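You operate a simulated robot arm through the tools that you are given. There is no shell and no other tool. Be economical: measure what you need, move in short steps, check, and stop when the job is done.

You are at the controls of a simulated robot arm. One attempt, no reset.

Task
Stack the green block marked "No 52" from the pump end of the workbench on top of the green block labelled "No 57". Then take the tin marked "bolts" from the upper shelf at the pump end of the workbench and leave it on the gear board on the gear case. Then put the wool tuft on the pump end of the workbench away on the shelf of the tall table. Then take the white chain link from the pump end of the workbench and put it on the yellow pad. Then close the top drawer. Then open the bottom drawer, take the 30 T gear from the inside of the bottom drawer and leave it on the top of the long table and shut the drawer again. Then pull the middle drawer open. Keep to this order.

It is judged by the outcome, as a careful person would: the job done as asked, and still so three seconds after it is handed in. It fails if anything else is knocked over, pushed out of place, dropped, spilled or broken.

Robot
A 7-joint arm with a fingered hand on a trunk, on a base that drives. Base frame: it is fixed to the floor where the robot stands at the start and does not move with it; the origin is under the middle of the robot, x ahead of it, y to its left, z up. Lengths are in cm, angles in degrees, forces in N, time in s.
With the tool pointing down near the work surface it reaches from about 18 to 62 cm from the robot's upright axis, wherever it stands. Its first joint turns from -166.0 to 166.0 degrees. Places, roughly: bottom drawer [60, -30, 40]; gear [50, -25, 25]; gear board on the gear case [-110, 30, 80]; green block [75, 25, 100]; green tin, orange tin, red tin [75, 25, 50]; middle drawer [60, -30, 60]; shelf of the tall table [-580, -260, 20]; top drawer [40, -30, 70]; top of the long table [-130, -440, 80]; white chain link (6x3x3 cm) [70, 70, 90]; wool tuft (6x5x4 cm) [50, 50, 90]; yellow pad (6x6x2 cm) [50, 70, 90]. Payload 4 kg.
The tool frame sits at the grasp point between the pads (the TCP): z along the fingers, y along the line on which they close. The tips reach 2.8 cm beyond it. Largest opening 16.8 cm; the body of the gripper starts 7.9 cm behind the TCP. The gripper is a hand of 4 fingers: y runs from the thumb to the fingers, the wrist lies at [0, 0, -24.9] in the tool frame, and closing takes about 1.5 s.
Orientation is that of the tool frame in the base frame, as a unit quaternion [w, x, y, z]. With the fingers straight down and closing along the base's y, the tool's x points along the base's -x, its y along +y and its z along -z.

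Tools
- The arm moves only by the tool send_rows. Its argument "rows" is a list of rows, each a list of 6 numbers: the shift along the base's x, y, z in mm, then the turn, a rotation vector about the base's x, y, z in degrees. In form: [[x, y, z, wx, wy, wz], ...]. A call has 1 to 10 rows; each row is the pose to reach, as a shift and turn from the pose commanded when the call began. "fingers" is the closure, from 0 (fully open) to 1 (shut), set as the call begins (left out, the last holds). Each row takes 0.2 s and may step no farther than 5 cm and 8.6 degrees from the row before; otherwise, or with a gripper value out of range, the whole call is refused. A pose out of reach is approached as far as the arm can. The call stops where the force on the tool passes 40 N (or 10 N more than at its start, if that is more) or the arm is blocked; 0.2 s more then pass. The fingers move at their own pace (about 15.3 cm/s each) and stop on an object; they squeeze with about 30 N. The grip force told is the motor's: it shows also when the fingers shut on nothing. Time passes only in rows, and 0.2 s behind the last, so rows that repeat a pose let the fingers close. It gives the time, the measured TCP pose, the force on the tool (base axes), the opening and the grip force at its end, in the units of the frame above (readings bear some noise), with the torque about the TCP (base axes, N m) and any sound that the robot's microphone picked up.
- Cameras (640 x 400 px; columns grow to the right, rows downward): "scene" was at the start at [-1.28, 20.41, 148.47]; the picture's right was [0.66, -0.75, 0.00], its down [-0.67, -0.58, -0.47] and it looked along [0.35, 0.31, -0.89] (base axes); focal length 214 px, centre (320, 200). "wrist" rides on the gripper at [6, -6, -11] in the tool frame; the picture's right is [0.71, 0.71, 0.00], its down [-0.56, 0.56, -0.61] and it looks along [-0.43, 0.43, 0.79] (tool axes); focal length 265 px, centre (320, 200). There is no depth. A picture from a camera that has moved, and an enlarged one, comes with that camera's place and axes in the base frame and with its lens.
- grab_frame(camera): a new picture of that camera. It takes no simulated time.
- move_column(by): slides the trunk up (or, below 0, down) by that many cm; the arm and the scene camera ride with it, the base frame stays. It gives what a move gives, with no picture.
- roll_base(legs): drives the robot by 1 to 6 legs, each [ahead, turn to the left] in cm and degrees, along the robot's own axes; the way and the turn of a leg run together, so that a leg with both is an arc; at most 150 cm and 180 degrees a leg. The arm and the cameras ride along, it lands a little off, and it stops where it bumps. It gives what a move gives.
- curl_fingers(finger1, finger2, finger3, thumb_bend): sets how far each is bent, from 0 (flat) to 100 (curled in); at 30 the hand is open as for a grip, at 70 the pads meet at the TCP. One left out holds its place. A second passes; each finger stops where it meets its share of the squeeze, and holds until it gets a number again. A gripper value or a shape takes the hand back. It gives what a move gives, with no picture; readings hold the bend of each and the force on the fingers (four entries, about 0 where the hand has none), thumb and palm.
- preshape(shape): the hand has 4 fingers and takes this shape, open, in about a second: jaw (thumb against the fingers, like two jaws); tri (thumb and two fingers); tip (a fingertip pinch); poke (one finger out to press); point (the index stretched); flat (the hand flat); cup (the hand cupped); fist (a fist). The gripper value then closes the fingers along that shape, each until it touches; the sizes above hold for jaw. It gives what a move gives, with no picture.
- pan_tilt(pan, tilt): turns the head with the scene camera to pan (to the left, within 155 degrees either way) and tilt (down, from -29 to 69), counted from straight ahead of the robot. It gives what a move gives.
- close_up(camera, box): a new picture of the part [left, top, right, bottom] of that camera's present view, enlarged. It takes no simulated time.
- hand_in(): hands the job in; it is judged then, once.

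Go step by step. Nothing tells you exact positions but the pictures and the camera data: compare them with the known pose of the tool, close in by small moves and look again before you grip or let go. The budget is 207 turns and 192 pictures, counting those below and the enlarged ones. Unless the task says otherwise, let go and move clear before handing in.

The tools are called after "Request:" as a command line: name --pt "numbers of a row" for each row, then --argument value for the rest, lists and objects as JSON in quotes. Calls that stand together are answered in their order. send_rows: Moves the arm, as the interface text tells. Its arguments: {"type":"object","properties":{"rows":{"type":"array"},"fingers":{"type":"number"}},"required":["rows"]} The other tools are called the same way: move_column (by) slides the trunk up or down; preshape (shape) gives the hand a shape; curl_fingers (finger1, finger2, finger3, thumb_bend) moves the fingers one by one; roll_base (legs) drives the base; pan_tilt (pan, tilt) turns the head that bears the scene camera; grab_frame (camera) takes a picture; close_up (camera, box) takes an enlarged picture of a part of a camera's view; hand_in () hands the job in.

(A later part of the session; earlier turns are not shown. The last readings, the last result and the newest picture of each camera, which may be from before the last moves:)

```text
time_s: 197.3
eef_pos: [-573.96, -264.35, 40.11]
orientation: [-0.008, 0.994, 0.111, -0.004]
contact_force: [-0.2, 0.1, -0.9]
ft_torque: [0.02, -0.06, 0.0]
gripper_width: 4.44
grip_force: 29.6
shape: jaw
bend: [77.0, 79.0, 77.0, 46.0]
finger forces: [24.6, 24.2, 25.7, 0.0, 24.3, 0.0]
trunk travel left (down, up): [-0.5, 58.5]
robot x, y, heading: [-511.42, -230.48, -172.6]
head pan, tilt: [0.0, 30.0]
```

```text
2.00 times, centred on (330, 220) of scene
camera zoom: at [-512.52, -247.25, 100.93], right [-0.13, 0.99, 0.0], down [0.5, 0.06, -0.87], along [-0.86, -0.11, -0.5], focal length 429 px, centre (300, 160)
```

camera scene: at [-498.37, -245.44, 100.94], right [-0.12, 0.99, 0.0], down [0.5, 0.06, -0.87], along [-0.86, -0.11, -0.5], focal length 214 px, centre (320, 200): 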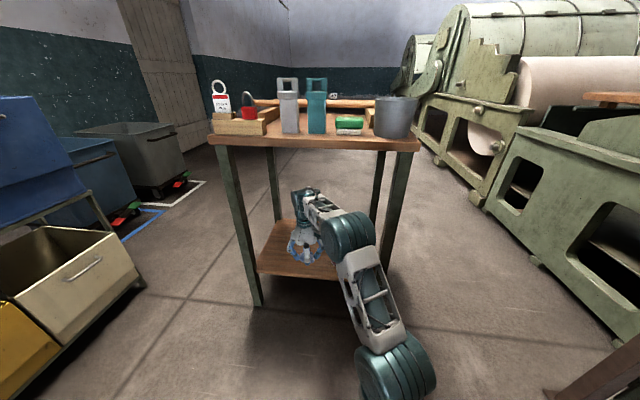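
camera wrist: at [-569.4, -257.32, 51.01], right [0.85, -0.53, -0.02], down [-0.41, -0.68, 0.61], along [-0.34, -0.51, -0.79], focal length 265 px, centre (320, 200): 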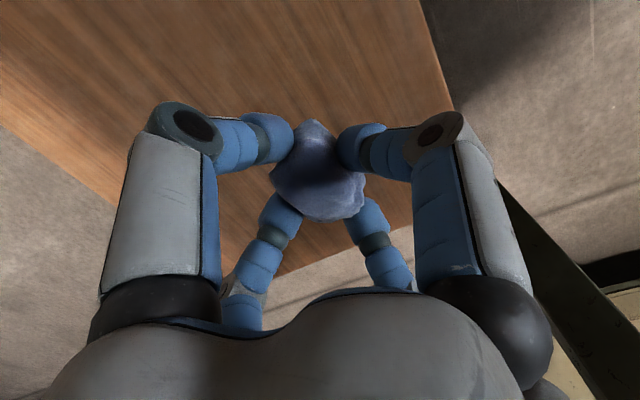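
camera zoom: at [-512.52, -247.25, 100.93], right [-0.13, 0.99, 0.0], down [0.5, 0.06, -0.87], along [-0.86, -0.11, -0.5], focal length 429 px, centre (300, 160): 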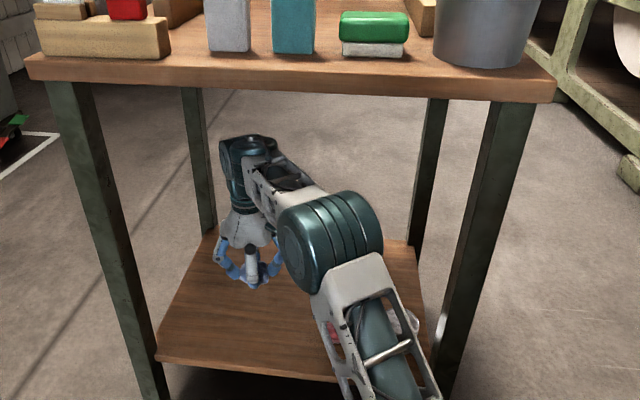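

Well over the free part of the shelf. I lower the tuft.

Request:
send_rows --pt "0 0 -40 0 0 0" --pt "0 0 -80 0 0 0" --pt "0 0 -110 0 0 0" --pt "0 0 -125 0 0 0" --pt "0 0 -135 0 0 0" --pt "0 0 -142 0 0 0" --pt "0 0 -142 0 0 0"

Request:
grab_frame --camera "wrist"

Request:
close_up --camera "scene" --box '[210, 120, 450, 320]'

```text
time_s: 198.5
eef_pos: [-574.35, -264.4, 27.8]
orientation: [-0.005, 0.994, 0.11, -0.009]
contact_force: [4.0, 2.5, 26.1]
ft_torque: [0.16, -0.17, 0.02]
gripper_width: 4.57
grip_force: 30.1
shape: jaw
bend: [78.0, 79.0, 78.0, 46.0]
finger forces: [32.2, 29.8, 29.8, 0.0, 32.6, 0.0]
trunk travel left (down, up): [-0.5, 58.5]
robot x, y, heading: [-511.46, -230.6, -172.5]
head pan, tilt: [0.0, 30.0]
stopped in row 5: the force on the tool passed its limit at 49 N (the readings are from after the stop); the commanded pose is now the measured one
```

```text
95 pictures are left
camera wrist: at [-569.66, -257.31, 38.59], right [0.85, -0.53, -0.02], down [-0.41, -0.67, 0.62], along [-0.34, -0.51, -0.79], focal length 265 px, centre (320, 200)
```

wrist: 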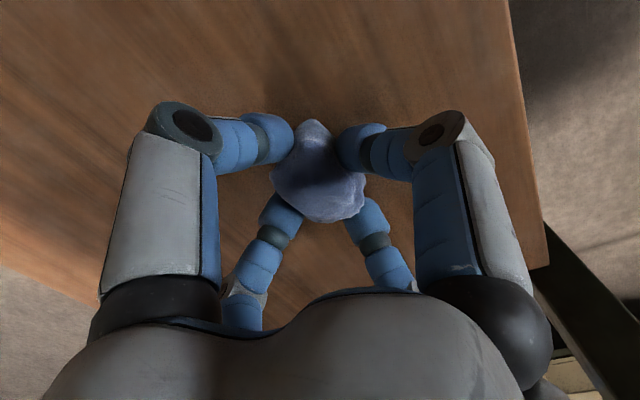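

```text
2.00 times, centred on (330, 220) of scene
camera zoom: at [-512.35, -247.15, 100.99], right [-0.13, 0.99, 0.0], down [0.49, 0.06, -0.87], along [-0.86, -0.11, -0.5], focal length 429 px, centre (300, 160)
```

zoom: 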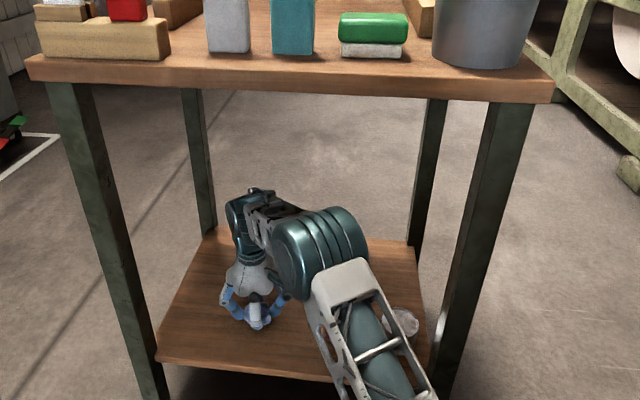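

Contact with the shelf. I relieve slightly and open.

Request:
send_rows --pt "0 0 4 0 0 0" --pt "0 0 4 0 0 0" --pt "0 0 4 0 0 0" --pt "0 0 4 0 0 0" --pt "0 0 4 0 0 0" --pt "0 0 4 0 0 0" --fingers 0.35

Request:
grab_frame --camera "wrist"

```text
time_s: 199.9
eef_pos: [-574.38, -264.31, 27.75]
orientation: [-0.006, 0.994, 0.11, -0.007]
contact_force: [0.1, -0.6, -0.7]
ft_torque: [0.0, -0.02, -0.01]
gripper_width: 10.87
grip_force: 0.1
shape: jaw
bend: [28.0, 28.0, 28.0, 28.0]
finger forces: [0.1, 0.0, 0.0, 0.0, 0.0, 0.1]
trunk travel left (down, up): [-0.5, 58.5]
robot x, y, heading: [-511.92, -230.79, -172.4]
head pan, tilt: [0.0, 30.0]
```

```text
93 pictures are left
camera wrist: at [-569.69, -257.29, 38.63], right [0.85, -0.53, -0.02], down [-0.41, -0.67, 0.61], along [-0.34, -0.51, -0.79], focal length 265 px, centre (320, 200)
```

wrist: 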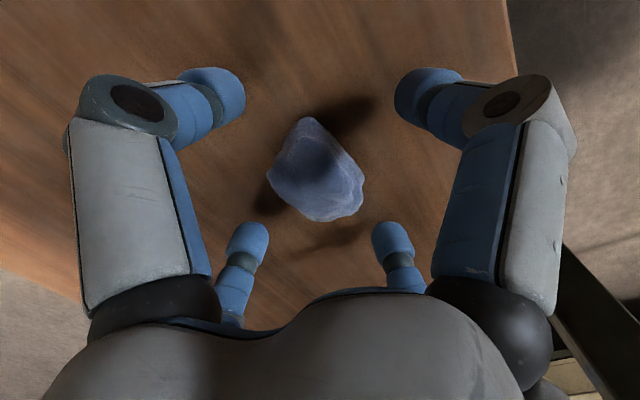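

Tuft rests on the shelf. I lift clear and back out.

Request:
send_rows --pt "0 0 40 0 0 0" --pt "0 0 80 0 0 0" --pt "0 0 120 0 0 0" --pt "0 0 120 0 0 0"

Request:
roll_base --legs '[[-28, 0]]'

Request:
grab_frame --camera "scene"

```text
time_s: 200.9
eef_pos: [-574.4, -264.25, 39.81]
orientation: [-0.006, 0.994, 0.111, -0.007]
contact_force: [-0.1, 0.7, 0.3]
ft_torque: [-0.02, 0.01, 0.0]
gripper_width: 10.85
grip_force: 0.1
shape: jaw
bend: [28.0, 28.0, 28.0, 27.0]
finger forces: [0.1, 0.1, 0.0, 0.1, 0.0, 0.0]
trunk travel left (down, up): [-0.5, 58.5]
robot x, y, heading: [-511.68, -230.82, -172.6]
head pan, tilt: [0.0, 30.0]
```

```text
time_s: 202.9
eef_pos: [-546.42, -260.34, 39.77]
orientation: [-0.006, 0.994, 0.107, -0.007]
contact_force: [1.0, 0.2, -0.2]
ft_torque: [0.01, -0.01, -0.01]
gripper_width: 10.84
grip_force: 0.0
shape: jaw
bend: [28.0, 28.0, 28.0, 27.0]
finger forces: [0.0, 0.0, 0.0, 0.1, 0.0, 0.1]
trunk travel left (down, up): [-0.5, 58.5]
robot x, y, heading: [-483.28, -227.32, -172.9]
head pan, tilt: [0.0, 30.0]
```

```text
92 pictures are left
camera scene: at [-484.32, -243.69, 100.93], right [-0.12, 0.99, 0.0], down [0.5, 0.06, -0.87], along [-0.86, -0.11, -0.5], focal length 214 px, centre (320, 200)
```

scene: 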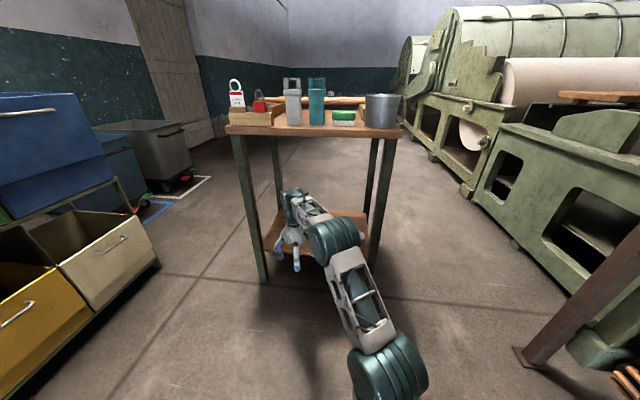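

Request:
roll_base --legs '[[-45, 0]]'

Request:
move_column --by 40

Request:
send_rows --pt "40 15 20 0 0 0" --pt "80 30 40 0 0 0" --pt "120 45 60 0 0 0" --pt "160 60 80 0 0 0" --pt "200 75 100 0 0 0" --pt "220 90 120 0 0 0" --pt "220 90 140 0 0 0" --pt "220 90 140 0 0 0"

Request:
close_up --camera "scene" --box '[220, 110, 420, 270]'

```text
time_s: 205.6
eef_pos: [-501.32, -254.5, 39.9]
orientation: [-0.007, 0.994, 0.105, -0.006]
contact_force: [-0.1, -1.5, -0.1]
ft_torque: [0.02, -0.02, -0.02]
gripper_width: 10.88
grip_force: 0.1
shape: jaw
bend: [28.0, 28.0, 28.0, 27.0]
finger forces: [0.0, 0.0, 0.0, 0.0, 0.0, 0.0]
trunk travel left (down, up): [-0.5, 58.5]
robot x, y, heading: [-438.08, -221.93, -173.5]
head pan, tilt: [0.0, 30.0]
```

```text
time_s: 209.4
eef_pos: [-501.34, -254.55, 79.82]
orientation: [-0.006, 0.994, 0.106, -0.006]
contact_force: [0.6, 1.0, -0.1]
ft_torque: [-0.03, -0.01, -0.01]
gripper_width: 10.86
grip_force: 0.1
shape: jaw
bend: [28.0, 28.0, 28.0, 27.0]
finger forces: [0.0, 0.0, 0.1, 0.1, 0.0, 0.0]
trunk travel left (down, up): [-40.5, 18.5]
robot x, y, heading: [-438.15, -221.67, -173.4]
head pan, tilt: [0.0, 30.0]
```

```text
time_s: 211.2
eef_pos: [-479.48, -245.65, 93.92]
orientation: [-0.007, 0.994, 0.105, -0.007]
contact_force: [-0.1, 0.7, -0.6]
ft_torque: [0.02, 0.0, 0.01]
gripper_width: 10.87
grip_force: 0.1
shape: jaw
bend: [28.0, 28.0, 28.0, 27.0]
finger forces: [0.1, 0.0, 0.0, 0.0, 0.0, 0.0]
trunk travel left (down, up): [-40.5, 18.5]
robot x, y, heading: [-438.22, -221.14, -173.2]
head pan, tilt: [0.0, 30.0]
```

```text
2.50 times, centred on (320, 190) of scene
camera zoom: at [-439.18, -238.27, 140.93], right [-0.12, 0.99, 0.0], down [0.5, 0.06, -0.87], along [-0.86, -0.1, -0.5], focal length 536 px, centre (320, 225)
```

zoom: 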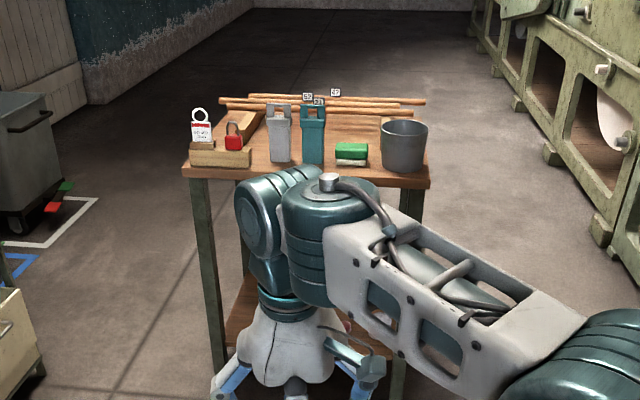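

Request:
roll_base --legs '[[0, 179]]'

Request:
move_column --by 14

```text
time_s: 218.8
eef_pos: [-394.11, -202.22, 93.73]
orientation: [0.006, -0.053, 0.999, -0.007]
contact_force: [-0.6, 0.1, 0.1]
ft_torque: [-0.01, 0.03, 0.01]
gripper_width: 10.86
grip_force: 0.0
shape: jaw
bend: [28.0, 28.0, 28.0, 27.0]
finger forces: [0.0, 0.0, 0.0, 0.0, 0.1, 0.0]
trunk travel left (down, up): [-40.5, 18.5]
robot x, y, heading: [-437.68, -221.87, 0.7]
head pan, tilt: [0.0, 30.0]
```

```text
time_s: 220.4
eef_pos: [-394.13, -202.17, 107.82]
orientation: [0.006, -0.052, 0.999, -0.006]
contact_force: [0.2, -0.3, 0.0]
ft_torque: [0.0, -0.01, -0.04]
gripper_width: 10.87
grip_force: 0.1
shape: jaw
bend: [28.0, 28.0, 28.0, 27.0]
finger forces: [0.0, 0.0, 0.0, 0.1, 0.1, 0.1]
trunk travel left (down, up): [-54.5, 4.5]
robot x, y, heading: [-437.69, -221.79, 0.7]
head pan, tilt: [0.0, 30.0]
```

Request:
roll_base --legs '[[0, 7.3], [150, 0], [150, 0], [107, 0]]'

Request:
pan_tilt --pan 60 --tilt 30

Request:
grab_frame --camera "scene"

```text
time_s: 240.4
eef_pos: [4.07, -154.56, 107.71]
orientation: [0.007, -0.087, 0.996, -0.007]
contact_force: [0.3, 0.6, 0.2]
ft_torque: [-0.03, 0.01, 0.02]
gripper_width: 10.87
grip_force: 0.2
shape: jaw
bend: [28.0, 28.0, 28.0, 27.0]
finger forces: [0.1, 0.0, 0.1, 0.0, 0.1, 0.0]
trunk travel left (down, up): [-54.5, 4.5]
robot x, y, heading: [-38.5, -176.98, 4.4]
head pan, tilt: [0.0, 30.0]
```

```text
time_s: 241.7
eef_pos: [3.91, -154.52, 107.87]
orientation: [0.007, -0.087, 0.996, -0.007]
contact_force: [-0.4, 0.2, 0.2]
ft_torque: [-0.02, 0.02, -0.03]
gripper_width: 10.88
grip_force: 0.0
shape: jaw
bend: [28.0, 28.0, 28.0, 27.0]
finger forces: [0.0, 0.0, 0.0, 0.1, 0.1, 0.0]
trunk travel left (down, up): [-54.5, 4.5]
robot x, y, heading: [-38.36, -176.78, 4.6]
head pan, tilt: [60.0, 30.0]
```

```text
90 pictures are left
camera scene: at [-41.77, -153.14, 154.93], right [0.9, -0.43, 0.0], down [-0.22, -0.45, -0.87], along [0.37, 0.78, -0.5], focal length 214 px, centre (320, 200)
```

scene: 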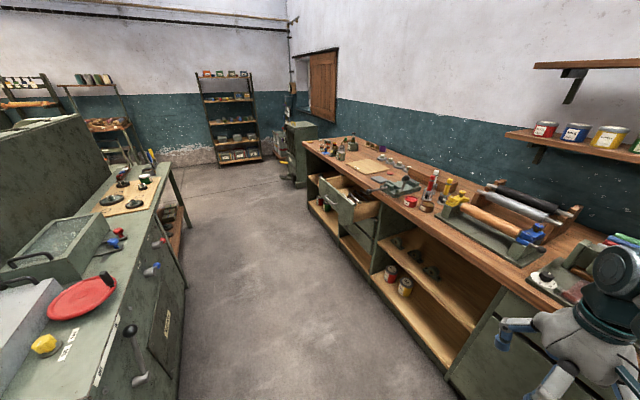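

Request:
roll_base --legs '[[0, 85.5], [100, 0]]'

```text
time_s: 250.7
eef_pos: [-58.75, -29.91, 107.81]
orientation: [-0.01, 0.74, -0.672, -0.001]
contact_force: [-1.1, 0.6, 0.8]
ft_torque: [0.01, -0.02, 0.0]
gripper_width: 10.89
grip_force: 0.0
shape: jaw
bend: [28.0, 28.0, 28.0, 27.0]
finger forces: [0.0, 0.0, 0.1, 0.0, 0.0, 0.0]
trunk travel left (down, up): [-54.5, 4.5]
robot x, y, heading: [-39.66, -74.04, 90.0]
head pan, tilt: [60.0, 30.0]
```

Request:
roll_base --legs '[[130, 0], [0, -90], [42, 0]]'

Request:
pan_tilt --pan 15 --tilt 60

Request:
grab_frame --camera "scene"

Request:
grab_frame --camera "wrist"

```text
time_s: 263.4
eef_pos: [44.15, 79.05, 107.72]
orientation: [0.006, -0.059, 0.998, -0.007]
contact_force: [0.8, 0.5, 0.2]
ft_torque: [0.03, 0.03, 0.0]
gripper_width: 10.86
grip_force: 0.1
shape: jaw
bend: [28.0, 28.0, 28.0, 27.0]
finger forces: [0.1, 0.1, 0.0, 0.0, 0.0, 0.0]
trunk travel left (down, up): [-54.5, 4.5]
robot x, y, heading: [0.37, 58.68, 1.2]
head pan, tilt: [60.0, 30.0]
```

```text
time_s: 264.5
eef_pos: [44.19, 79.25, 107.76]
orientation: [0.007, -0.059, 0.998, -0.006]
contact_force: [-0.3, 1.0, 0.5]
ft_torque: [0.03, -0.02, 0.03]
gripper_width: 10.86
grip_force: 0.0
shape: jaw
bend: [28.0, 28.0, 28.0, 27.0]
finger forces: [0.0, 0.0, 0.0, 0.1, 0.1, 0.0]
trunk travel left (down, up): [-54.5, 4.5]
robot x, y, heading: [0.75, 58.97, 1.2]
head pan, tilt: [15.0, 60.0]
```

```text
89 pictures are left
camera scene: at [0.49, 77.06, 150.73], right [0.28, -0.96, 0.0], down [-0.83, -0.24, -0.5], along [0.48, 0.14, -0.87], focal length 214 px, centre (320, 200)
```

scene: 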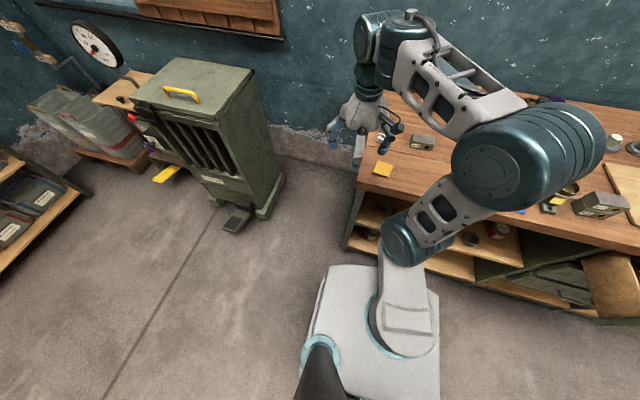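

```text
88 pictures are left
camera wrist: at [38.63, 72.51, 118.63], right [-0.79, 0.62, -0.02], down [0.48, 0.63, 0.61], along [0.39, 0.47, -0.79], focal length 265 px, centre (320, 200)
```

wrist: 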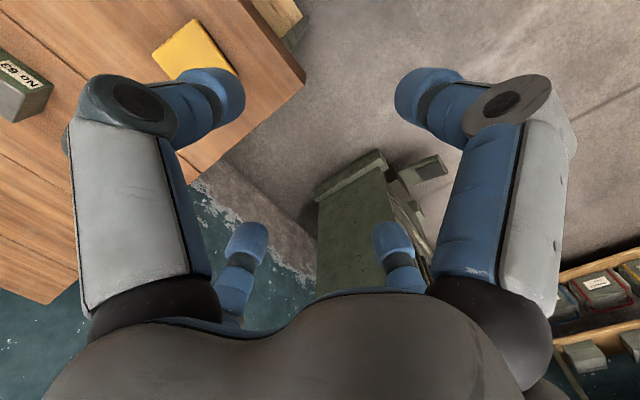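

Request:
roll_base --legs '[[7, 0]]'

Request:
send_rows --pt "38 -19 0 0 0 -2" --pt "76 -38 0 0 0 -4" --pt "114 -57 -10 0 0 -6" --pt "145 -76 -20 0 0 -7" --pt "145 -76 -40 0 0 -7" --pt "145 -76 -40 0 0 -7"

Request:
grab_frame --camera "wrist"

```text
time_s: 265.5
eef_pos: [51.43, 79.31, 107.77]
orientation: [0.005, -0.058, 0.998, -0.007]
contact_force: [0.9, 0.1, -0.9]
ft_torque: [-0.03, -0.02, 0.03]
gripper_width: 10.87
grip_force: 0.1
shape: jaw
bend: [28.0, 28.0, 28.0, 27.0]
finger forces: [0.1, 0.1, 0.1, 0.1, 0.0, 0.0]
trunk travel left (down, up): [-54.5, 4.5]
robot x, y, heading: [7.34, 58.96, 1.4]
head pan, tilt: [15.0, 60.0]
```

```text
time_s: 266.9
eef_pos: [65.37, 71.3, 103.63]
orientation: [0.006, 0.003, 1.0, -0.007]
contact_force: [0.8, -0.3, 0.5]
ft_torque: [0.03, 0.01, 0.01]
gripper_width: 10.83
grip_force: 0.1
shape: jaw
bend: [28.0, 28.0, 27.0, 27.0]
finger forces: [0.1, 0.0, 0.0, 0.0, 0.1, 0.1]
trunk travel left (down, up): [-54.5, 4.5]
robot x, y, heading: [7.8, 59.38, 1.4]
head pan, tilt: [15.0, 60.0]
```

```text
87 pictures are left
camera wrist: at [59.22, 65.42, 114.5], right [-0.7, 0.71, -0.02], down [0.55, 0.56, 0.61], along [0.45, 0.42, -0.79], focal length 265 px, centre (320, 200)
```

wrist: 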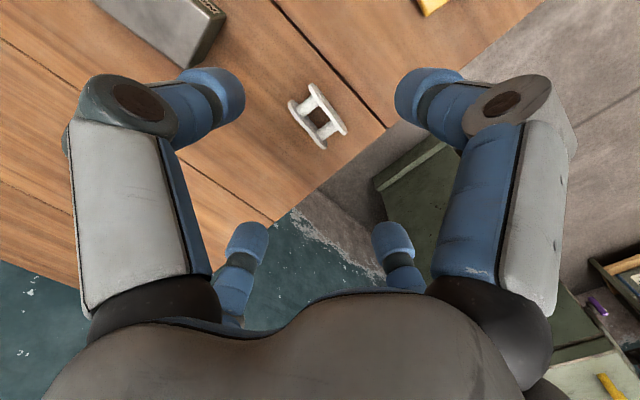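

Chain link centre is at (66.1, 71.1). I descend and grip it.

Request:
send_rows --pt "7 -2 -40 0 0 0" --pt "7 -2 -75 0 0 0" --pt "7 -2 -95 0 0 0" --pt "7 -2 -102 0 0 0" --pt "7 -2 -102 0 0 0"

Request:
grab_frame --camera "wrist"

```text
time_s: 268.1
eef_pos: [66.42, 71.19, 93.62]
orientation: [0.006, 0.003, 1.0, -0.005]
contact_force: [-0.3, 0.1, 0.6]
ft_torque: [0.04, 0.01, -0.01]
gripper_width: 10.84
grip_force: 0.1
shape: jaw
bend: [27.0, 28.0, 27.0, 27.0]
finger forces: [0.0, 0.1, 0.0, 0.0, 0.0, 0.1]
trunk travel left (down, up): [-54.5, 4.5]
robot x, y, heading: [7.55, 59.48, 1.6]
head pan, tilt: [15.0, 60.0]
```

```text
86 pictures are left
camera wrist: at [60.23, 65.41, 104.3], right [-0.7, 0.71, -0.02], down [0.55, 0.56, 0.61], along [0.45, 0.42, -0.79], focal length 265 px, centre (320, 200)
```

wrist: 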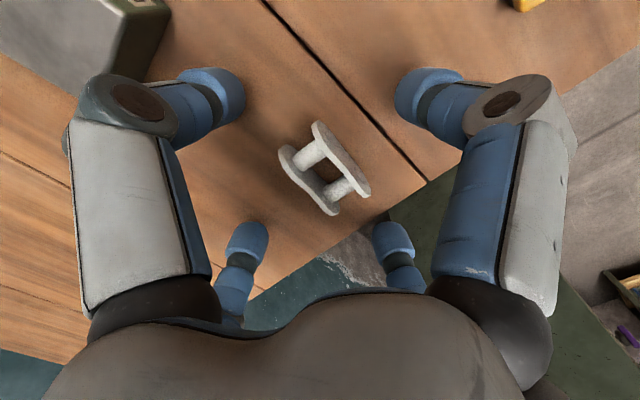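

Request:
send_rows --pt "0 0 -2 0 0 0" --pt "0 0 -2 0 0 0" --pt "0 0 -2 0 0 0" --pt "0 0 -2 0 0 0" --pt "0 0 -2 0 0 0" --pt "0 0 -2 0 0 0" --pt "0 0 -2 0 0 0" --fingers 1.0

Request:
grab_frame --camera "wrist"

```text
time_s: 269.7
eef_pos: [66.37, 71.35, 93.19]
orientation: [0.007, 0.003, 1.0, -0.007]
contact_force: [-0.6, -0.1, -0.1]
ft_torque: [0.0, -0.01, 0.01]
gripper_width: 4.21
grip_force: 30.2
shape: jaw
bend: [77.0, 79.0, 74.0, 46.0]
finger forces: [27.1, 27.0, 26.9, 0.0, 26.3, 0.0]
trunk travel left (down, up): [-54.5, 4.5]
robot x, y, heading: [7.85, 59.32, 1.2]
head pan, tilt: [15.0, 60.0]
```

```text
85 pictures are left
camera wrist: at [60.2, 65.46, 104.15], right [-0.7, 0.71, -0.02], down [0.55, 0.56, 0.61], along [0.45, 0.42, -0.79], focal length 265 px, centre (320, 200)
```

wrist: 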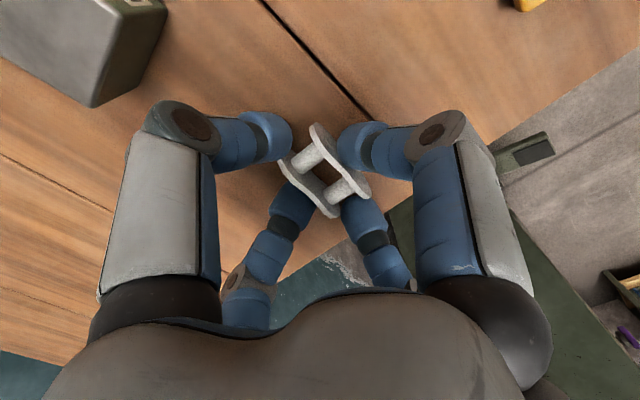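

Link gripped. I lift and move above the yellow pad.

Request:
send_rows --pt "0 0 40 0 0 0" --pt "0 0 80 0 0 0" --pt "-30 -5 105 0 0 0" --pt "-70 -10 105 0 0 0" --pt "-110 -17 105 0 0 0" --pt "-145 -22 105 0 0 0" --pt "-145 -22 105 0 0 0"

Request:
grab_frame --camera "wrist"

Request:
close_up --camera "scene" --box '[320, 90, 460, 200]'

```text
time_s: 271.3
eef_pos: [52.03, 69.27, 103.77]
orientation: [0.006, 0.003, 1.0, -0.008]
contact_force: [0.1, -0.5, -0.4]
ft_torque: [0.01, 0.0, 0.01]
gripper_width: 4.2
grip_force: 30.2
shape: jaw
bend: [77.0, 79.0, 74.0, 46.0]
finger forces: [27.2, 27.0, 27.1, 0.0, 26.3, 0.0]
trunk travel left (down, up): [-54.5, 4.5]
robot x, y, heading: [7.39, 59.26, 1.2]
head pan, tilt: [15.0, 60.0]
```

```text
84 pictures are left
camera wrist: at [45.71, 63.39, 114.6], right [-0.7, 0.71, -0.02], down [0.55, 0.56, 0.61], along [0.45, 0.42, -0.79], focal length 265 px, centre (320, 200)
```

wrist: 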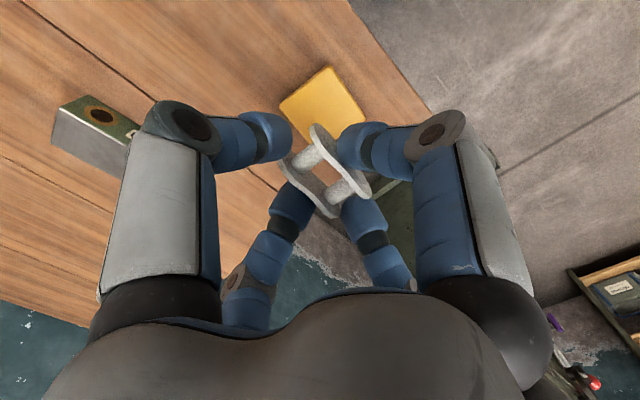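

```text
3.64 times, centred on (390, 145) of scene
camera zoom: at [7.6, 77.21, 150.73], right [0.28, -0.96, 0.0], down [-0.83, -0.24, -0.5], along [0.48, 0.14, -0.87], focal length 780 px, centre (66, 400)
```

zoom: 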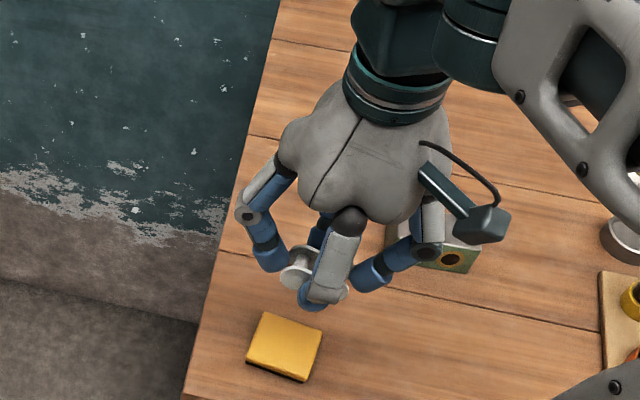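

Link hangs right over the pad centre (51.5, 69.0). I lower it.

Request:
send_rows --pt "0 -2 -30 0 0 0" --pt "0 -2 -55 0 0 0" --pt "0 -2 -68 0 0 0" --pt "0 -2 -75 0 0 0" --pt "0 -2 -75 0 0 0"

Request:
send_rows --pt "0 0 -4 0 0 0" --pt "0 0 -8 0 0 0" --pt "0 0 -12 0 0 0"

Request:
close_up --camera "scene" --box '[340, 120, 440, 200]'

```text
time_s: 272.5
eef_pos: [51.75, 69.13, 96.47]
orientation: [0.007, 0.002, 1.0, -0.007]
contact_force: [0.3, -0.2, -0.5]
ft_torque: [0.0, 0.0, -0.02]
gripper_width: 4.17
grip_force: 29.6
shape: jaw
bend: [77.0, 79.0, 74.0, 46.0]
finger forces: [27.1, 27.0, 27.1, 0.1, 26.1, 0.1]
trunk travel left (down, up): [-54.5, 4.5]
robot x, y, heading: [7.66, 59.52, 1.1]
head pan, tilt: [15.0, 60.0]
```

```text
time_s: 273.3
eef_pos: [51.96, 69.1, 95.15]
orientation: [0.007, 0.003, 1.0, -0.005]
contact_force: [0.2, 0.7, -1.3]
ft_torque: [0.0, 0.0, 0.0]
gripper_width: 4.19
grip_force: 29.7
shape: jaw
bend: [77.0, 79.0, 74.0, 46.0]
finger forces: [27.2, 26.9, 27.1, 0.1, 26.2, 0.0]
trunk travel left (down, up): [-54.5, 4.5]
robot x, y, heading: [7.75, 59.43, 1.1]
head pan, tilt: [15.0, 60.0]
```

```text
5.00 times, centred on (390, 160) of scene
camera zoom: at [7.61, 77.21, 150.73], right [0.28, -0.96, 0.0], down [-0.83, -0.24, -0.5], along [0.48, 0.14, -0.87], focal length 1072 px, centre (-30, 400)
```

zoom: 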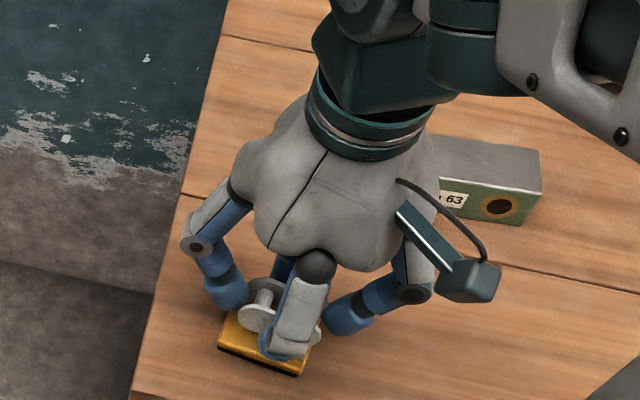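

Request:
send_rows --pt "0 0 -3 0 0 0" --pt "0 0 -6 0 0 0" --pt "0 0 -6 0 0 0"

```text
time_s: 274.1
eef_pos: [51.91, 68.99, 94.67]
orientation: [0.005, 0.003, 1.0, -0.007]
contact_force: [0.3, 0.6, 0.2]
ft_torque: [0.0, 0.02, -0.03]
gripper_width: 4.22
grip_force: 29.7
shape: jaw
bend: [77.0, 79.0, 74.0, 46.0]
finger forces: [27.2, 26.9, 27.1, 0.0, 26.2, 0.0]
trunk travel left (down, up): [-54.5, 4.5]
robot x, y, heading: [8.1, 59.4, 1.1]
head pan, tilt: [15.0, 60.0]
```

Request:
send_rows --pt "0 0 -3 0 0 0" --pt "0 0 -5 0 0 0" --pt "0 0 -5 0 0 0"

Request:
grab_frame --camera "wrist"

```text
time_s: 274.8
eef_pos: [51.95, 69.07, 94.5]
orientation: [0.011, 0.005, 1.0, -0.005]
contact_force: [-4.5, -2.9, 27.4]
ft_torque: [-0.16, 0.32, 0.07]
gripper_width: 4.25
grip_force: 29.6
shape: jaw
bend: [78.0, 79.0, 74.0, 45.0]
finger forces: [34.9, 31.1, 30.4, 0.1, 31.3, 0.0]
trunk travel left (down, up): [-54.5, 4.5]
robot x, y, heading: [7.62, 59.13, 1.2]
head pan, tilt: [15.0, 60.0]
stopped in row 3: the force on the tool passed its limit at 42 N (the readings are from after the stop); the commanded pose is now the measured one
```

```text
81 pictures are left
camera wrist: at [45.58, 63.15, 105.2], right [-0.7, 0.71, -0.02], down [0.55, 0.56, 0.62], along [0.46, 0.42, -0.78], focal length 265 px, centre (320, 200)
```

wrist: 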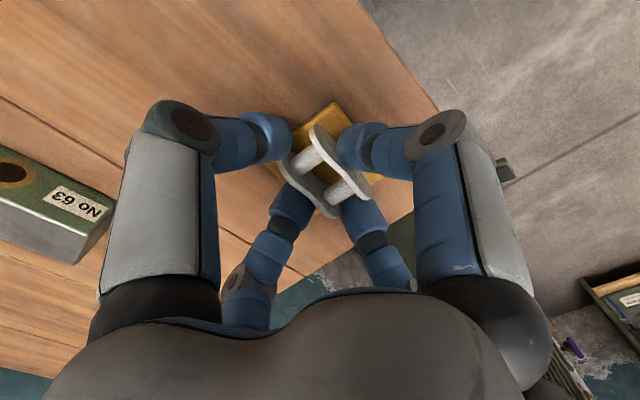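

Contact on the pad, well centred. I relieve a few millimetres and open.

Request:
send_rows --pt "0 0 3 0 0 0" --pt "0 0 3 0 0 0"

Request:
send_rows --pt "0 0 0 0 0 0" --pt "0 0 0 0 0 0" --pt "0 0 0 0 0 0" --pt "0 0 0 0 0 0" --pt "0 0 0 0 0 0" --fingers 0.35

Request:
grab_frame --camera "wrist"

```text
time_s: 275.4
eef_pos: [52.01, 69.18, 94.58]
orientation: [0.009, 0.004, 1.0, -0.006]
contact_force: [-2.1, -1.6, 4.9]
ft_torque: [-0.08, 0.08, 0.01]
gripper_width: 4.25
grip_force: 30.1
shape: jaw
bend: [78.0, 79.0, 74.0, 46.0]
finger forces: [31.8, 30.3, 29.5, 0.0, 29.5, 0.0]
trunk travel left (down, up): [-54.5, 4.5]
robot x, y, heading: [7.67, 59.09, 1.2]
head pan, tilt: [15.0, 60.0]
```

```text
time_s: 276.6
eef_pos: [52.16, 69.17, 94.5]
orientation: [0.01, 0.004, 1.0, -0.006]
contact_force: [-0.5, 0.6, -1.0]
ft_torque: [0.0, -0.02, -0.02]
gripper_width: 10.86
grip_force: 0.1
shape: jaw
bend: [28.0, 28.0, 28.0, 28.0]
finger forces: [0.0, 0.0, 0.0, 0.0, 0.0, 0.1]
trunk travel left (down, up): [-54.5, 4.5]
robot x, y, heading: [7.91, 59.23, 1.5]
head pan, tilt: [15.0, 60.0]
```

```text
80 pictures are left
camera wrist: at [45.76, 63.25, 105.32], right [-0.7, 0.71, -0.02], down [0.55, 0.56, 0.62], along [0.45, 0.42, -0.78], focal length 265 px, centre (320, 200)
```

wrist: 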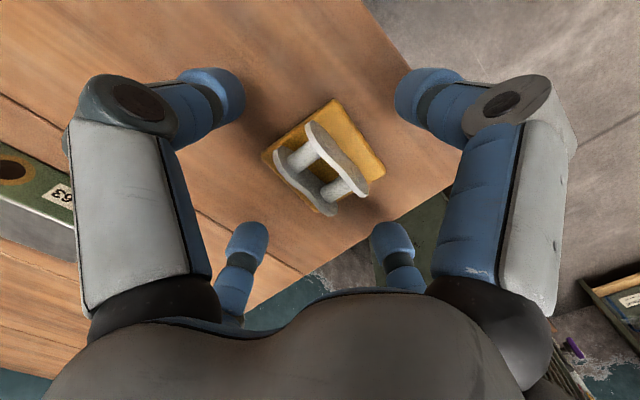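

Link stands on the yellow pad. I lift away and check from the scene camera.

Request:
send_rows --pt "0 0 40 0 0 0" --pt "0 0 80 0 0 0" --pt "0 0 120 0 0 0" --pt "-40 -20 140 0 0 0" --pt "-80 -40 140 0 0 0" --pt "-110 -60 140 0 0 0" --pt "-110 -60 140 0 0 0"

Request:
close_up --camera "scene" --box '[330, 80, 490, 200]'

```text
time_s: 278.2
eef_pos: [40.81, 62.95, 108.36]
orientation: [0.01, 0.004, 1.0, -0.006]
contact_force: [0.3, 0.0, -0.3]
ft_torque: [0.03, -0.03, 0.0]
gripper_width: 10.86
grip_force: 0.1
shape: jaw
bend: [27.0, 28.0, 27.0, 27.0]
finger forces: [0.0, 0.0, 0.1, 0.1, 0.0, 0.0]
trunk travel left (down, up): [-54.5, 4.5]
robot x, y, heading: [7.7, 59.49, 1.4]
head pan, tilt: [15.0, 60.0]
```

```text
3.33 times, centred on (410, 140) of scene
camera zoom: at [7.6, 77.18, 150.73], right [0.28, -0.96, 0.0], down [-0.83, -0.24, -0.5], along [0.48, 0.14, -0.87], focal length 715 px, centre (20, 400)
```

zoom: 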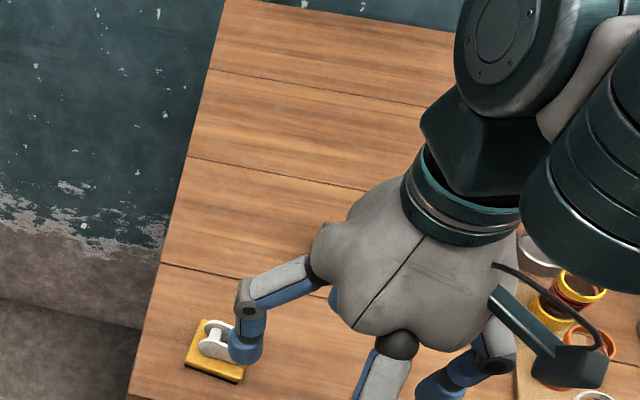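

Link placed. Next the top drawer: I back off, move along to y≈−30 and look at the drawers from the front.

Request:
roll_base --legs '[[-41, 0], [0, -91.4], [90, 0], [0, 90]]'

Request:
move_column --by -20

Request:
pan_tilt --pan 0 --tilt 45

Request:
grab_frame --camera "scene"

```text
time_s: 292.7
eef_pos: [1.6, -27.26, 108.33]
orientation: [0.01, -0.005, 1.0, -0.006]
contact_force: [0.0, 0.6, 0.4]
ft_torque: [0.01, 0.0, -0.01]
gripper_width: 10.87
grip_force: 0.0
shape: jaw
bend: [27.0, 28.0, 27.0, 27.0]
finger forces: [0.0, 0.0, 0.0, 0.0, 0.0, 0.0]
trunk travel left (down, up): [-54.5, 4.5]
robot x, y, heading: [-31.41, -31.41, 2.2]
head pan, tilt: [15.0, 60.0]
```

```text
time_s: 294.9
eef_pos: [1.77, -27.24, 88.39]
orientation: [0.01, -0.005, 1.0, -0.005]
contact_force: [0.5, -0.1, -1.0]
ft_torque: [0.05, 0.04, -0.01]
gripper_width: 10.87
grip_force: 0.1
shape: jaw
bend: [27.0, 28.0, 27.0, 27.0]
finger forces: [0.1, 0.0, 0.1, 0.1, 0.1, 0.1]
trunk travel left (down, up): [-34.5, 24.5]
robot x, y, heading: [-31.56, -31.83, 2.3]
head pan, tilt: [15.0, 60.0]
```

```text
time_s: 295.7
eef_pos: [1.66, -27.18, 88.28]
orientation: [0.009, -0.004, 1.0, -0.005]
contact_force: [0.2, 0.2, 1.0]
ft_torque: [0.0, -0.01, -0.03]
gripper_width: 10.86
grip_force: 0.0
shape: jaw
bend: [27.0, 28.0, 27.0, 27.0]
finger forces: [0.0, 0.0, 0.1, 0.1, 0.0, 0.0]
trunk travel left (down, up): [-34.5, 24.5]
robot x, y, heading: [-31.47, -31.61, 2.4]
head pan, tilt: [0.0, 45.0]
```

```text
78 pictures are left
camera scene: at [-30.05, -15.35, 132.67], right [0.04, -1.0, 0.0], down [-0.71, -0.03, -0.71], along [0.71, 0.03, -0.71], focal length 214 px, centre (320, 200)
```

scene: 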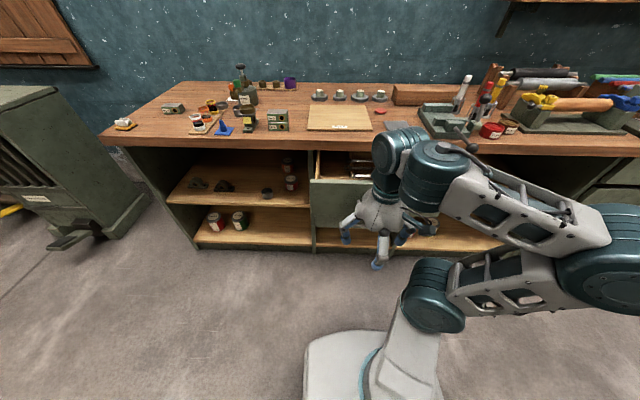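

The arm hides the drawers; I turn the base right and look left past it.

Request:
roll_base --legs '[[0, -50]]'

Request:
pan_tilt --pan 50 --tilt 45

Request:
grab_frame --camera "scene"

```text
time_s: 298.3
eef_pos: [-6.15, -53.57, 88.4]
orientation: [0.006, 0.406, 0.914, -0.009]
contact_force: [-1.1, 0.4, 0.8]
ft_torque: [0.02, 0.01, 0.03]
gripper_width: 10.88
grip_force: 0.0
shape: jaw
bend: [27.0, 28.0, 27.0, 27.0]
finger forces: [0.0, 0.0, 0.0, 0.0, 0.1, 0.0]
trunk travel left (down, up): [-34.5, 24.5]
robot x, y, heading: [-31.2, -31.26, -46.3]
head pan, tilt: [0.0, 45.0]
```

```text
time_s: 299.4
eef_pos: [-6.32, -53.59, 88.33]
orientation: [0.006, 0.406, 0.914, -0.009]
contact_force: [-0.8, 0.6, -0.3]
ft_torque: [0.01, 0.0, 0.0]
gripper_width: 10.87
grip_force: 0.0
shape: jaw
bend: [27.0, 28.0, 27.0, 27.0]
finger forces: [0.0, 0.1, 0.0, 0.0, 0.0, 0.0]
trunk travel left (down, up): [-34.5, 24.5]
robot x, y, heading: [-31.81, -31.8, -46.3]
head pan, tilt: [50.0, 45.0]
```

```text
77 pictures are left
camera scene: at [-15.78, -15.6, 132.68], right [0.06, -1.0, 0.0], down [-0.71, -0.05, -0.71], along [0.71, 0.05, -0.71], focal length 214 px, centre (320, 200)
```

scene: 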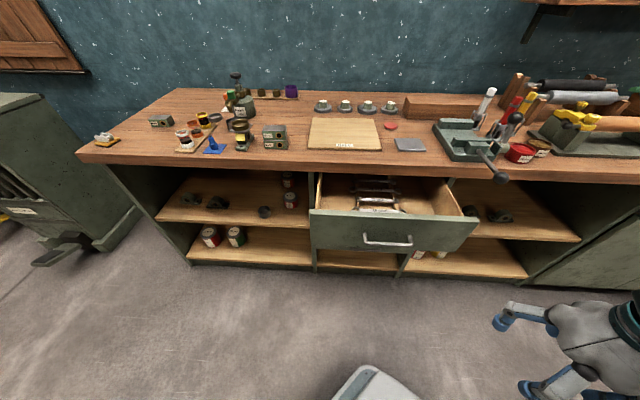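

The drawer front stands at about x=32, y −9…−63, z 57–80, handle at (29, −36, 69). I turn back to face it, lower, and pitch the hand forward to push with a fist.

Request:
roll_base --legs '[[0, 46.5]]'

Request:
move_column --by -27

Request:
send_rows --pt "20 -10 -20 0 0 0" --pt "50 -30 -40 0 0 0" --pt "80 -50 -60 0 0 0" --pt "95 -70 -60 0 0 0" --pt "95 -80 -60 0 0 0"

```text
time_s: 301.9
eef_pos: [1.84, -28.69, 88.38]
orientation: [0.01, 0.017, 1.0, -0.006]
contact_force: [-0.7, 0.0, -0.6]
ft_torque: [0.03, -0.03, -0.03]
gripper_width: 10.86
grip_force: 0.0
shape: jaw
bend: [27.0, 28.0, 27.0, 27.0]
finger forces: [0.1, 0.0, 0.1, 0.0, 0.1, 0.1]
trunk travel left (down, up): [-34.5, 24.5]
robot x, y, heading: [-31.55, -31.73, -0.2]
head pan, tilt: [50.0, 45.0]
```

```text
time_s: 304.7
eef_pos: [1.89, -28.74, 61.36]
orientation: [0.009, 0.017, 1.0, -0.005]
contact_force: [-0.6, 0.0, -0.5]
ft_torque: [-0.04, -0.01, -0.03]
gripper_width: 10.85
grip_force: 0.1
shape: jaw
bend: [27.0, 28.0, 27.0, 27.0]
finger forces: [0.0, 0.0, 0.0, 0.0, 0.0, 0.1]
trunk travel left (down, up): [-7.5, 51.5]
robot x, y, heading: [-31.18, -31.65, -0.1]
head pan, tilt: [50.0, 45.0]
```

```text
time_s: 305.9
eef_pos: [11.13, -36.71, 55.31]
orientation: [0.01, 0.017, 1.0, -0.005]
contact_force: [0.4, -0.1, 0.4]
ft_torque: [-0.03, -0.04, 0.02]
gripper_width: 10.86
grip_force: 0.1
shape: jaw
bend: [27.0, 27.0, 27.0, 27.0]
finger forces: [0.0, 0.1, 0.1, 0.0, 0.0, 0.0]
trunk travel left (down, up): [-7.5, 51.5]
robot x, y, heading: [-31.44, -31.21, -0.5]
head pan, tilt: [50.0, 45.0]
```

Request:
roll_base --legs '[[-4, 0]]'

Request:
preshape --shape "fist"

Request:
send_rows --pt "25 0 10 0 -7 0" --pt "45 0 25 0 -14 0" --pt "65 0 40 0 -21 0" --pt "85 0 55 0 -28 0" --pt "105 0 65 0 -35 0" --pt "120 0 75 0 -42 0" --pt "135 0 85 0 -49 0" --pt "145 0 95 0 -53 0" --pt "145 0 95 0 -53 0"

Request:
pan_tilt --pan 0 --tilt 45

Request:
grab_frame --camera "scene"

Request:
grab_frame --camera "wrist"

```text
time_s: 306.8
eef_pos: [7.22, -36.63, 55.43]
orientation: [0.01, 0.016, 1.0, -0.005]
contact_force: [-0.8, 0.0, -0.7]
ft_torque: [-0.01, -0.02, 0.01]
gripper_width: 10.88
grip_force: 0.1
shape: jaw
bend: [27.0, 27.0, 27.0, 27.0]
finger forces: [0.0, 0.0, 0.0, 0.0, 0.0, 0.0]
trunk travel left (down, up): [-7.5, 51.5]
robot x, y, heading: [-35.87, -31.49, -0.1]
head pan, tilt: [50.0, 45.0]
```

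```text
time_s: 307.7
eef_pos: [7.2, -36.58, 55.47]
orientation: [0.009, 0.016, 1.0, -0.005]
contact_force: [0.3, 0.5, 0.5]
ft_torque: [0.01, -0.04, 0.0]
gripper_width: 0.01
grip_force: 0.0
shape: fist
bend: [88.0, 87.0, 88.0, 68.0]
finger forces: [0.1, 0.1, 0.0, 0.1, 0.0, 0.0]
trunk travel left (down, up): [-7.5, 51.5]
robot x, y, heading: [-35.13, -31.79, -0.3]
head pan, tilt: [50.0, 45.0]
```

```text
time_s: 309.7
eef_pos: [21.7, -36.72, 64.99]
orientation: [0.455, 0.016, 0.89, 0.003]
contact_force: [0.5, -0.4, 0.0]
ft_torque: [0.01, 0.01, 0.01]
gripper_width: 0.0
grip_force: 0.1
shape: fist
bend: [89.0, 87.0, 88.0, 68.0]
finger forces: [0.0, 0.0, 0.1, 0.0, 0.0, 0.2]
trunk travel left (down, up): [-7.5, 51.5]
robot x, y, heading: [-35.46, -31.43, -0.1]
head pan, tilt: [50.0, 45.0]
```

```text
time_s: 310.9
eef_pos: [21.89, -36.71, 65.12]
orientation: [0.454, 0.016, 0.891, 0.003]
contact_force: [-0.6, -0.5, -0.4]
ft_torque: [-0.01, -0.01, 0.02]
gripper_width: 0.02
grip_force: 0.0
shape: fist
bend: [89.0, 87.0, 88.0, 68.0]
finger forces: [0.0, 0.0, 0.1, 0.0, 0.1, 0.1]
trunk travel left (down, up): [-7.5, 51.5]
robot x, y, heading: [-35.52, -31.49, -0.0]
head pan, tilt: [0.0, 45.0]
```

```text
76 pictures are left
camera scene: at [-33.41, -15.41, 105.68], right [0.0, -1.0, 0.0], down [-0.71, 0.0, -0.71], along [0.71, 0.0, -0.71], focal length 214 px, centre (320, 200)
```

scene: 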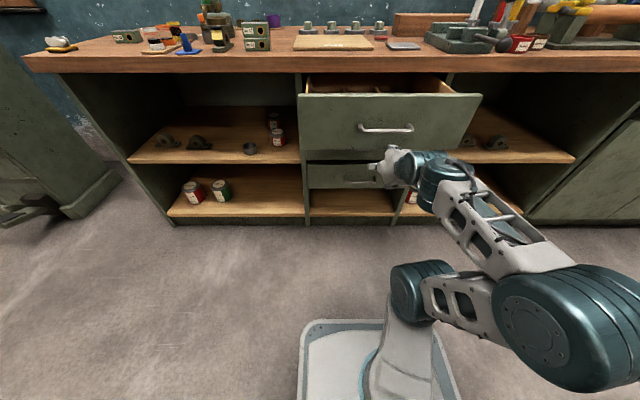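

```text
75 pictures are left
camera wrist: at [9.13, -42.43, 66.22], right [-0.4, 0.73, -0.56], down [-0.16, 0.55, 0.82], along [0.91, 0.41, -0.1], focal length 265 px, centre (320, 200)
```

wrist: 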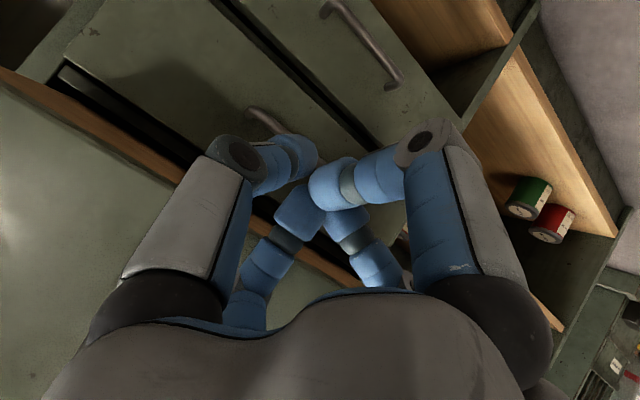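

The drawer front turns out nearer and higher: x≈25, z 69–85, handle z≈78. I need to back off a bit; I check the space behind me first.

Request:
pan_tilt --pan 155 --tilt 50

Request:
grab_frame --camera "scene"

```text
time_s: 313.3
eef_pos: [21.8, -36.61, 64.85]
orientation: [0.455, 0.016, 0.891, 0.003]
contact_force: [-0.4, -0.4, -0.4]
ft_torque: [-0.03, 0.02, 0.01]
gripper_width: 0.0
grip_force: 0.0
shape: fist
bend: [89.0, 87.0, 89.0, 68.0]
finger forces: [0.0, 0.0, 0.0, 0.0, 0.1, 0.0]
trunk travel left (down, up): [-7.5, 51.5]
robot x, y, heading: [-35.64, -31.61, -0.2]
head pan, tilt: [154.7, 50.0]
```

```text
74 pictures are left
camera scene: at [-48.49, -12.08, 104.98], right [0.43, 0.9, 0.0], down [0.69, -0.33, -0.64], along [-0.58, 0.28, -0.77], focal length 214 px, centre (320, 200)
```

scene: 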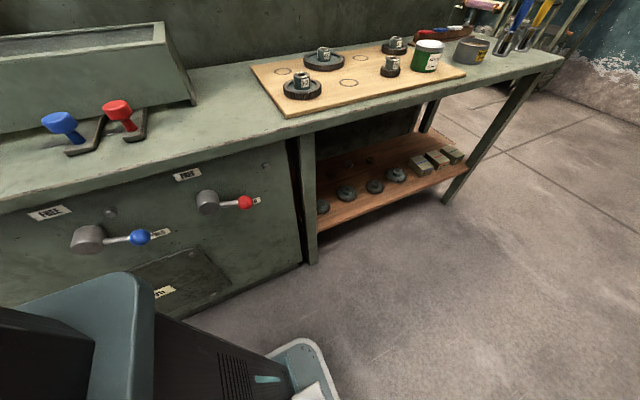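

There is ample room behind (levers at x≈−86). I back 6 cm, raise the hand, and keep below the handle.

Request:
roll_base --legs '[[-7, 0]]'

Request:
move_column --by 9.5

Request:
pan_tilt --pan 5 --tilt 40

Request:
close_up --camera "scene" --box '[280, 60, 500, 220]'

Request:
grab_frame --camera "wrist"

```text
time_s: 314.3
eef_pos: [14.78, -36.65, 65.02]
orientation: [0.455, 0.018, 0.89, 0.001]
contact_force: [1.2, 0.3, -0.8]
ft_torque: [0.0, 0.0, 0.01]
gripper_width: 0.0
grip_force: 0.0
shape: fist
bend: [89.0, 87.0, 89.0, 68.0]
finger forces: [0.1, 0.0, 0.0, 0.0, 0.0, 0.1]
trunk travel left (down, up): [-7.5, 51.5]
robot x, y, heading: [-42.54, -31.51, -0.5]
head pan, tilt: [154.7, 50.0]
```

```text
time_s: 315.6
eef_pos: [14.72, -36.74, 74.49]
orientation: [0.455, 0.018, 0.89, 0.002]
contact_force: [0.7, -0.8, -0.2]
ft_torque: [0.01, -0.02, 0.01]
gripper_width: 0.0
grip_force: 0.0
shape: fist
bend: [89.0, 87.0, 89.0, 68.0]
finger forces: [0.1, 0.0, 0.0, 0.0, 0.0, 0.0]
trunk travel left (down, up): [-17.0, 42.0]
robot x, y, heading: [-42.36, -31.2, -0.1]
head pan, tilt: [154.7, 50.0]
```

```text
time_s: 317.9
eef_pos: [14.82, -36.59, 74.49]
orientation: [0.454, 0.017, 0.891, 0.002]
contact_force: [-0.1, -0.3, 0.2]
ft_torque: [-0.01, 0.02, -0.01]
gripper_width: 0.0
grip_force: 0.0
shape: fist
bend: [89.0, 87.0, 89.0, 68.0]
finger forces: [0.0, 0.0, 0.0, 0.0, 0.1, 0.0]
trunk travel left (down, up): [-17.0, 42.0]
robot x, y, heading: [-42.56, -31.55, -0.1]
head pan, tilt: [5.0, 40.0]
```

```text
2.50 times, centred on (390, 140) of scene
camera zoom: at [-40.07, -14.65, 115.9], right [0.08, -1.0, 0.0], down [-0.64, -0.05, -0.77], along [0.76, 0.06, -0.64], focal length 536 px, centre (145, 350)
```

zoom: 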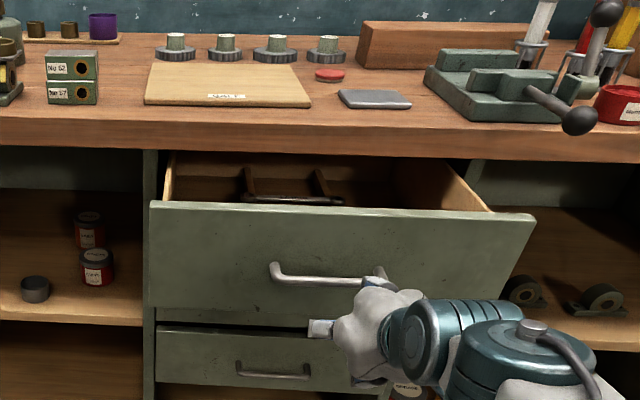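

```text
72 pictures are left
camera wrist: at [2.09, -42.46, 75.72], right [-0.39, 0.73, -0.56], down [-0.15, 0.55, 0.82], along [0.91, 0.41, -0.1], focal length 265 px, centre (320, 200)
```

wrist: 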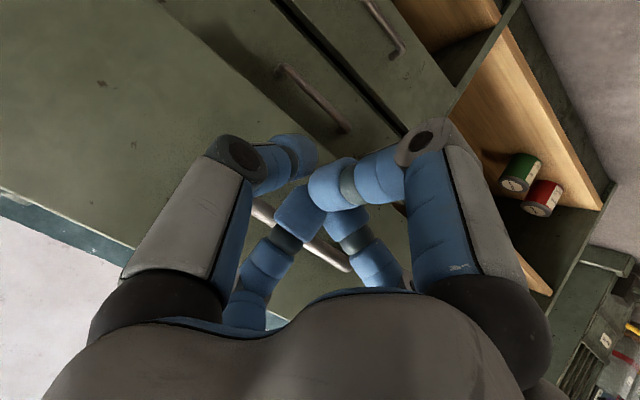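

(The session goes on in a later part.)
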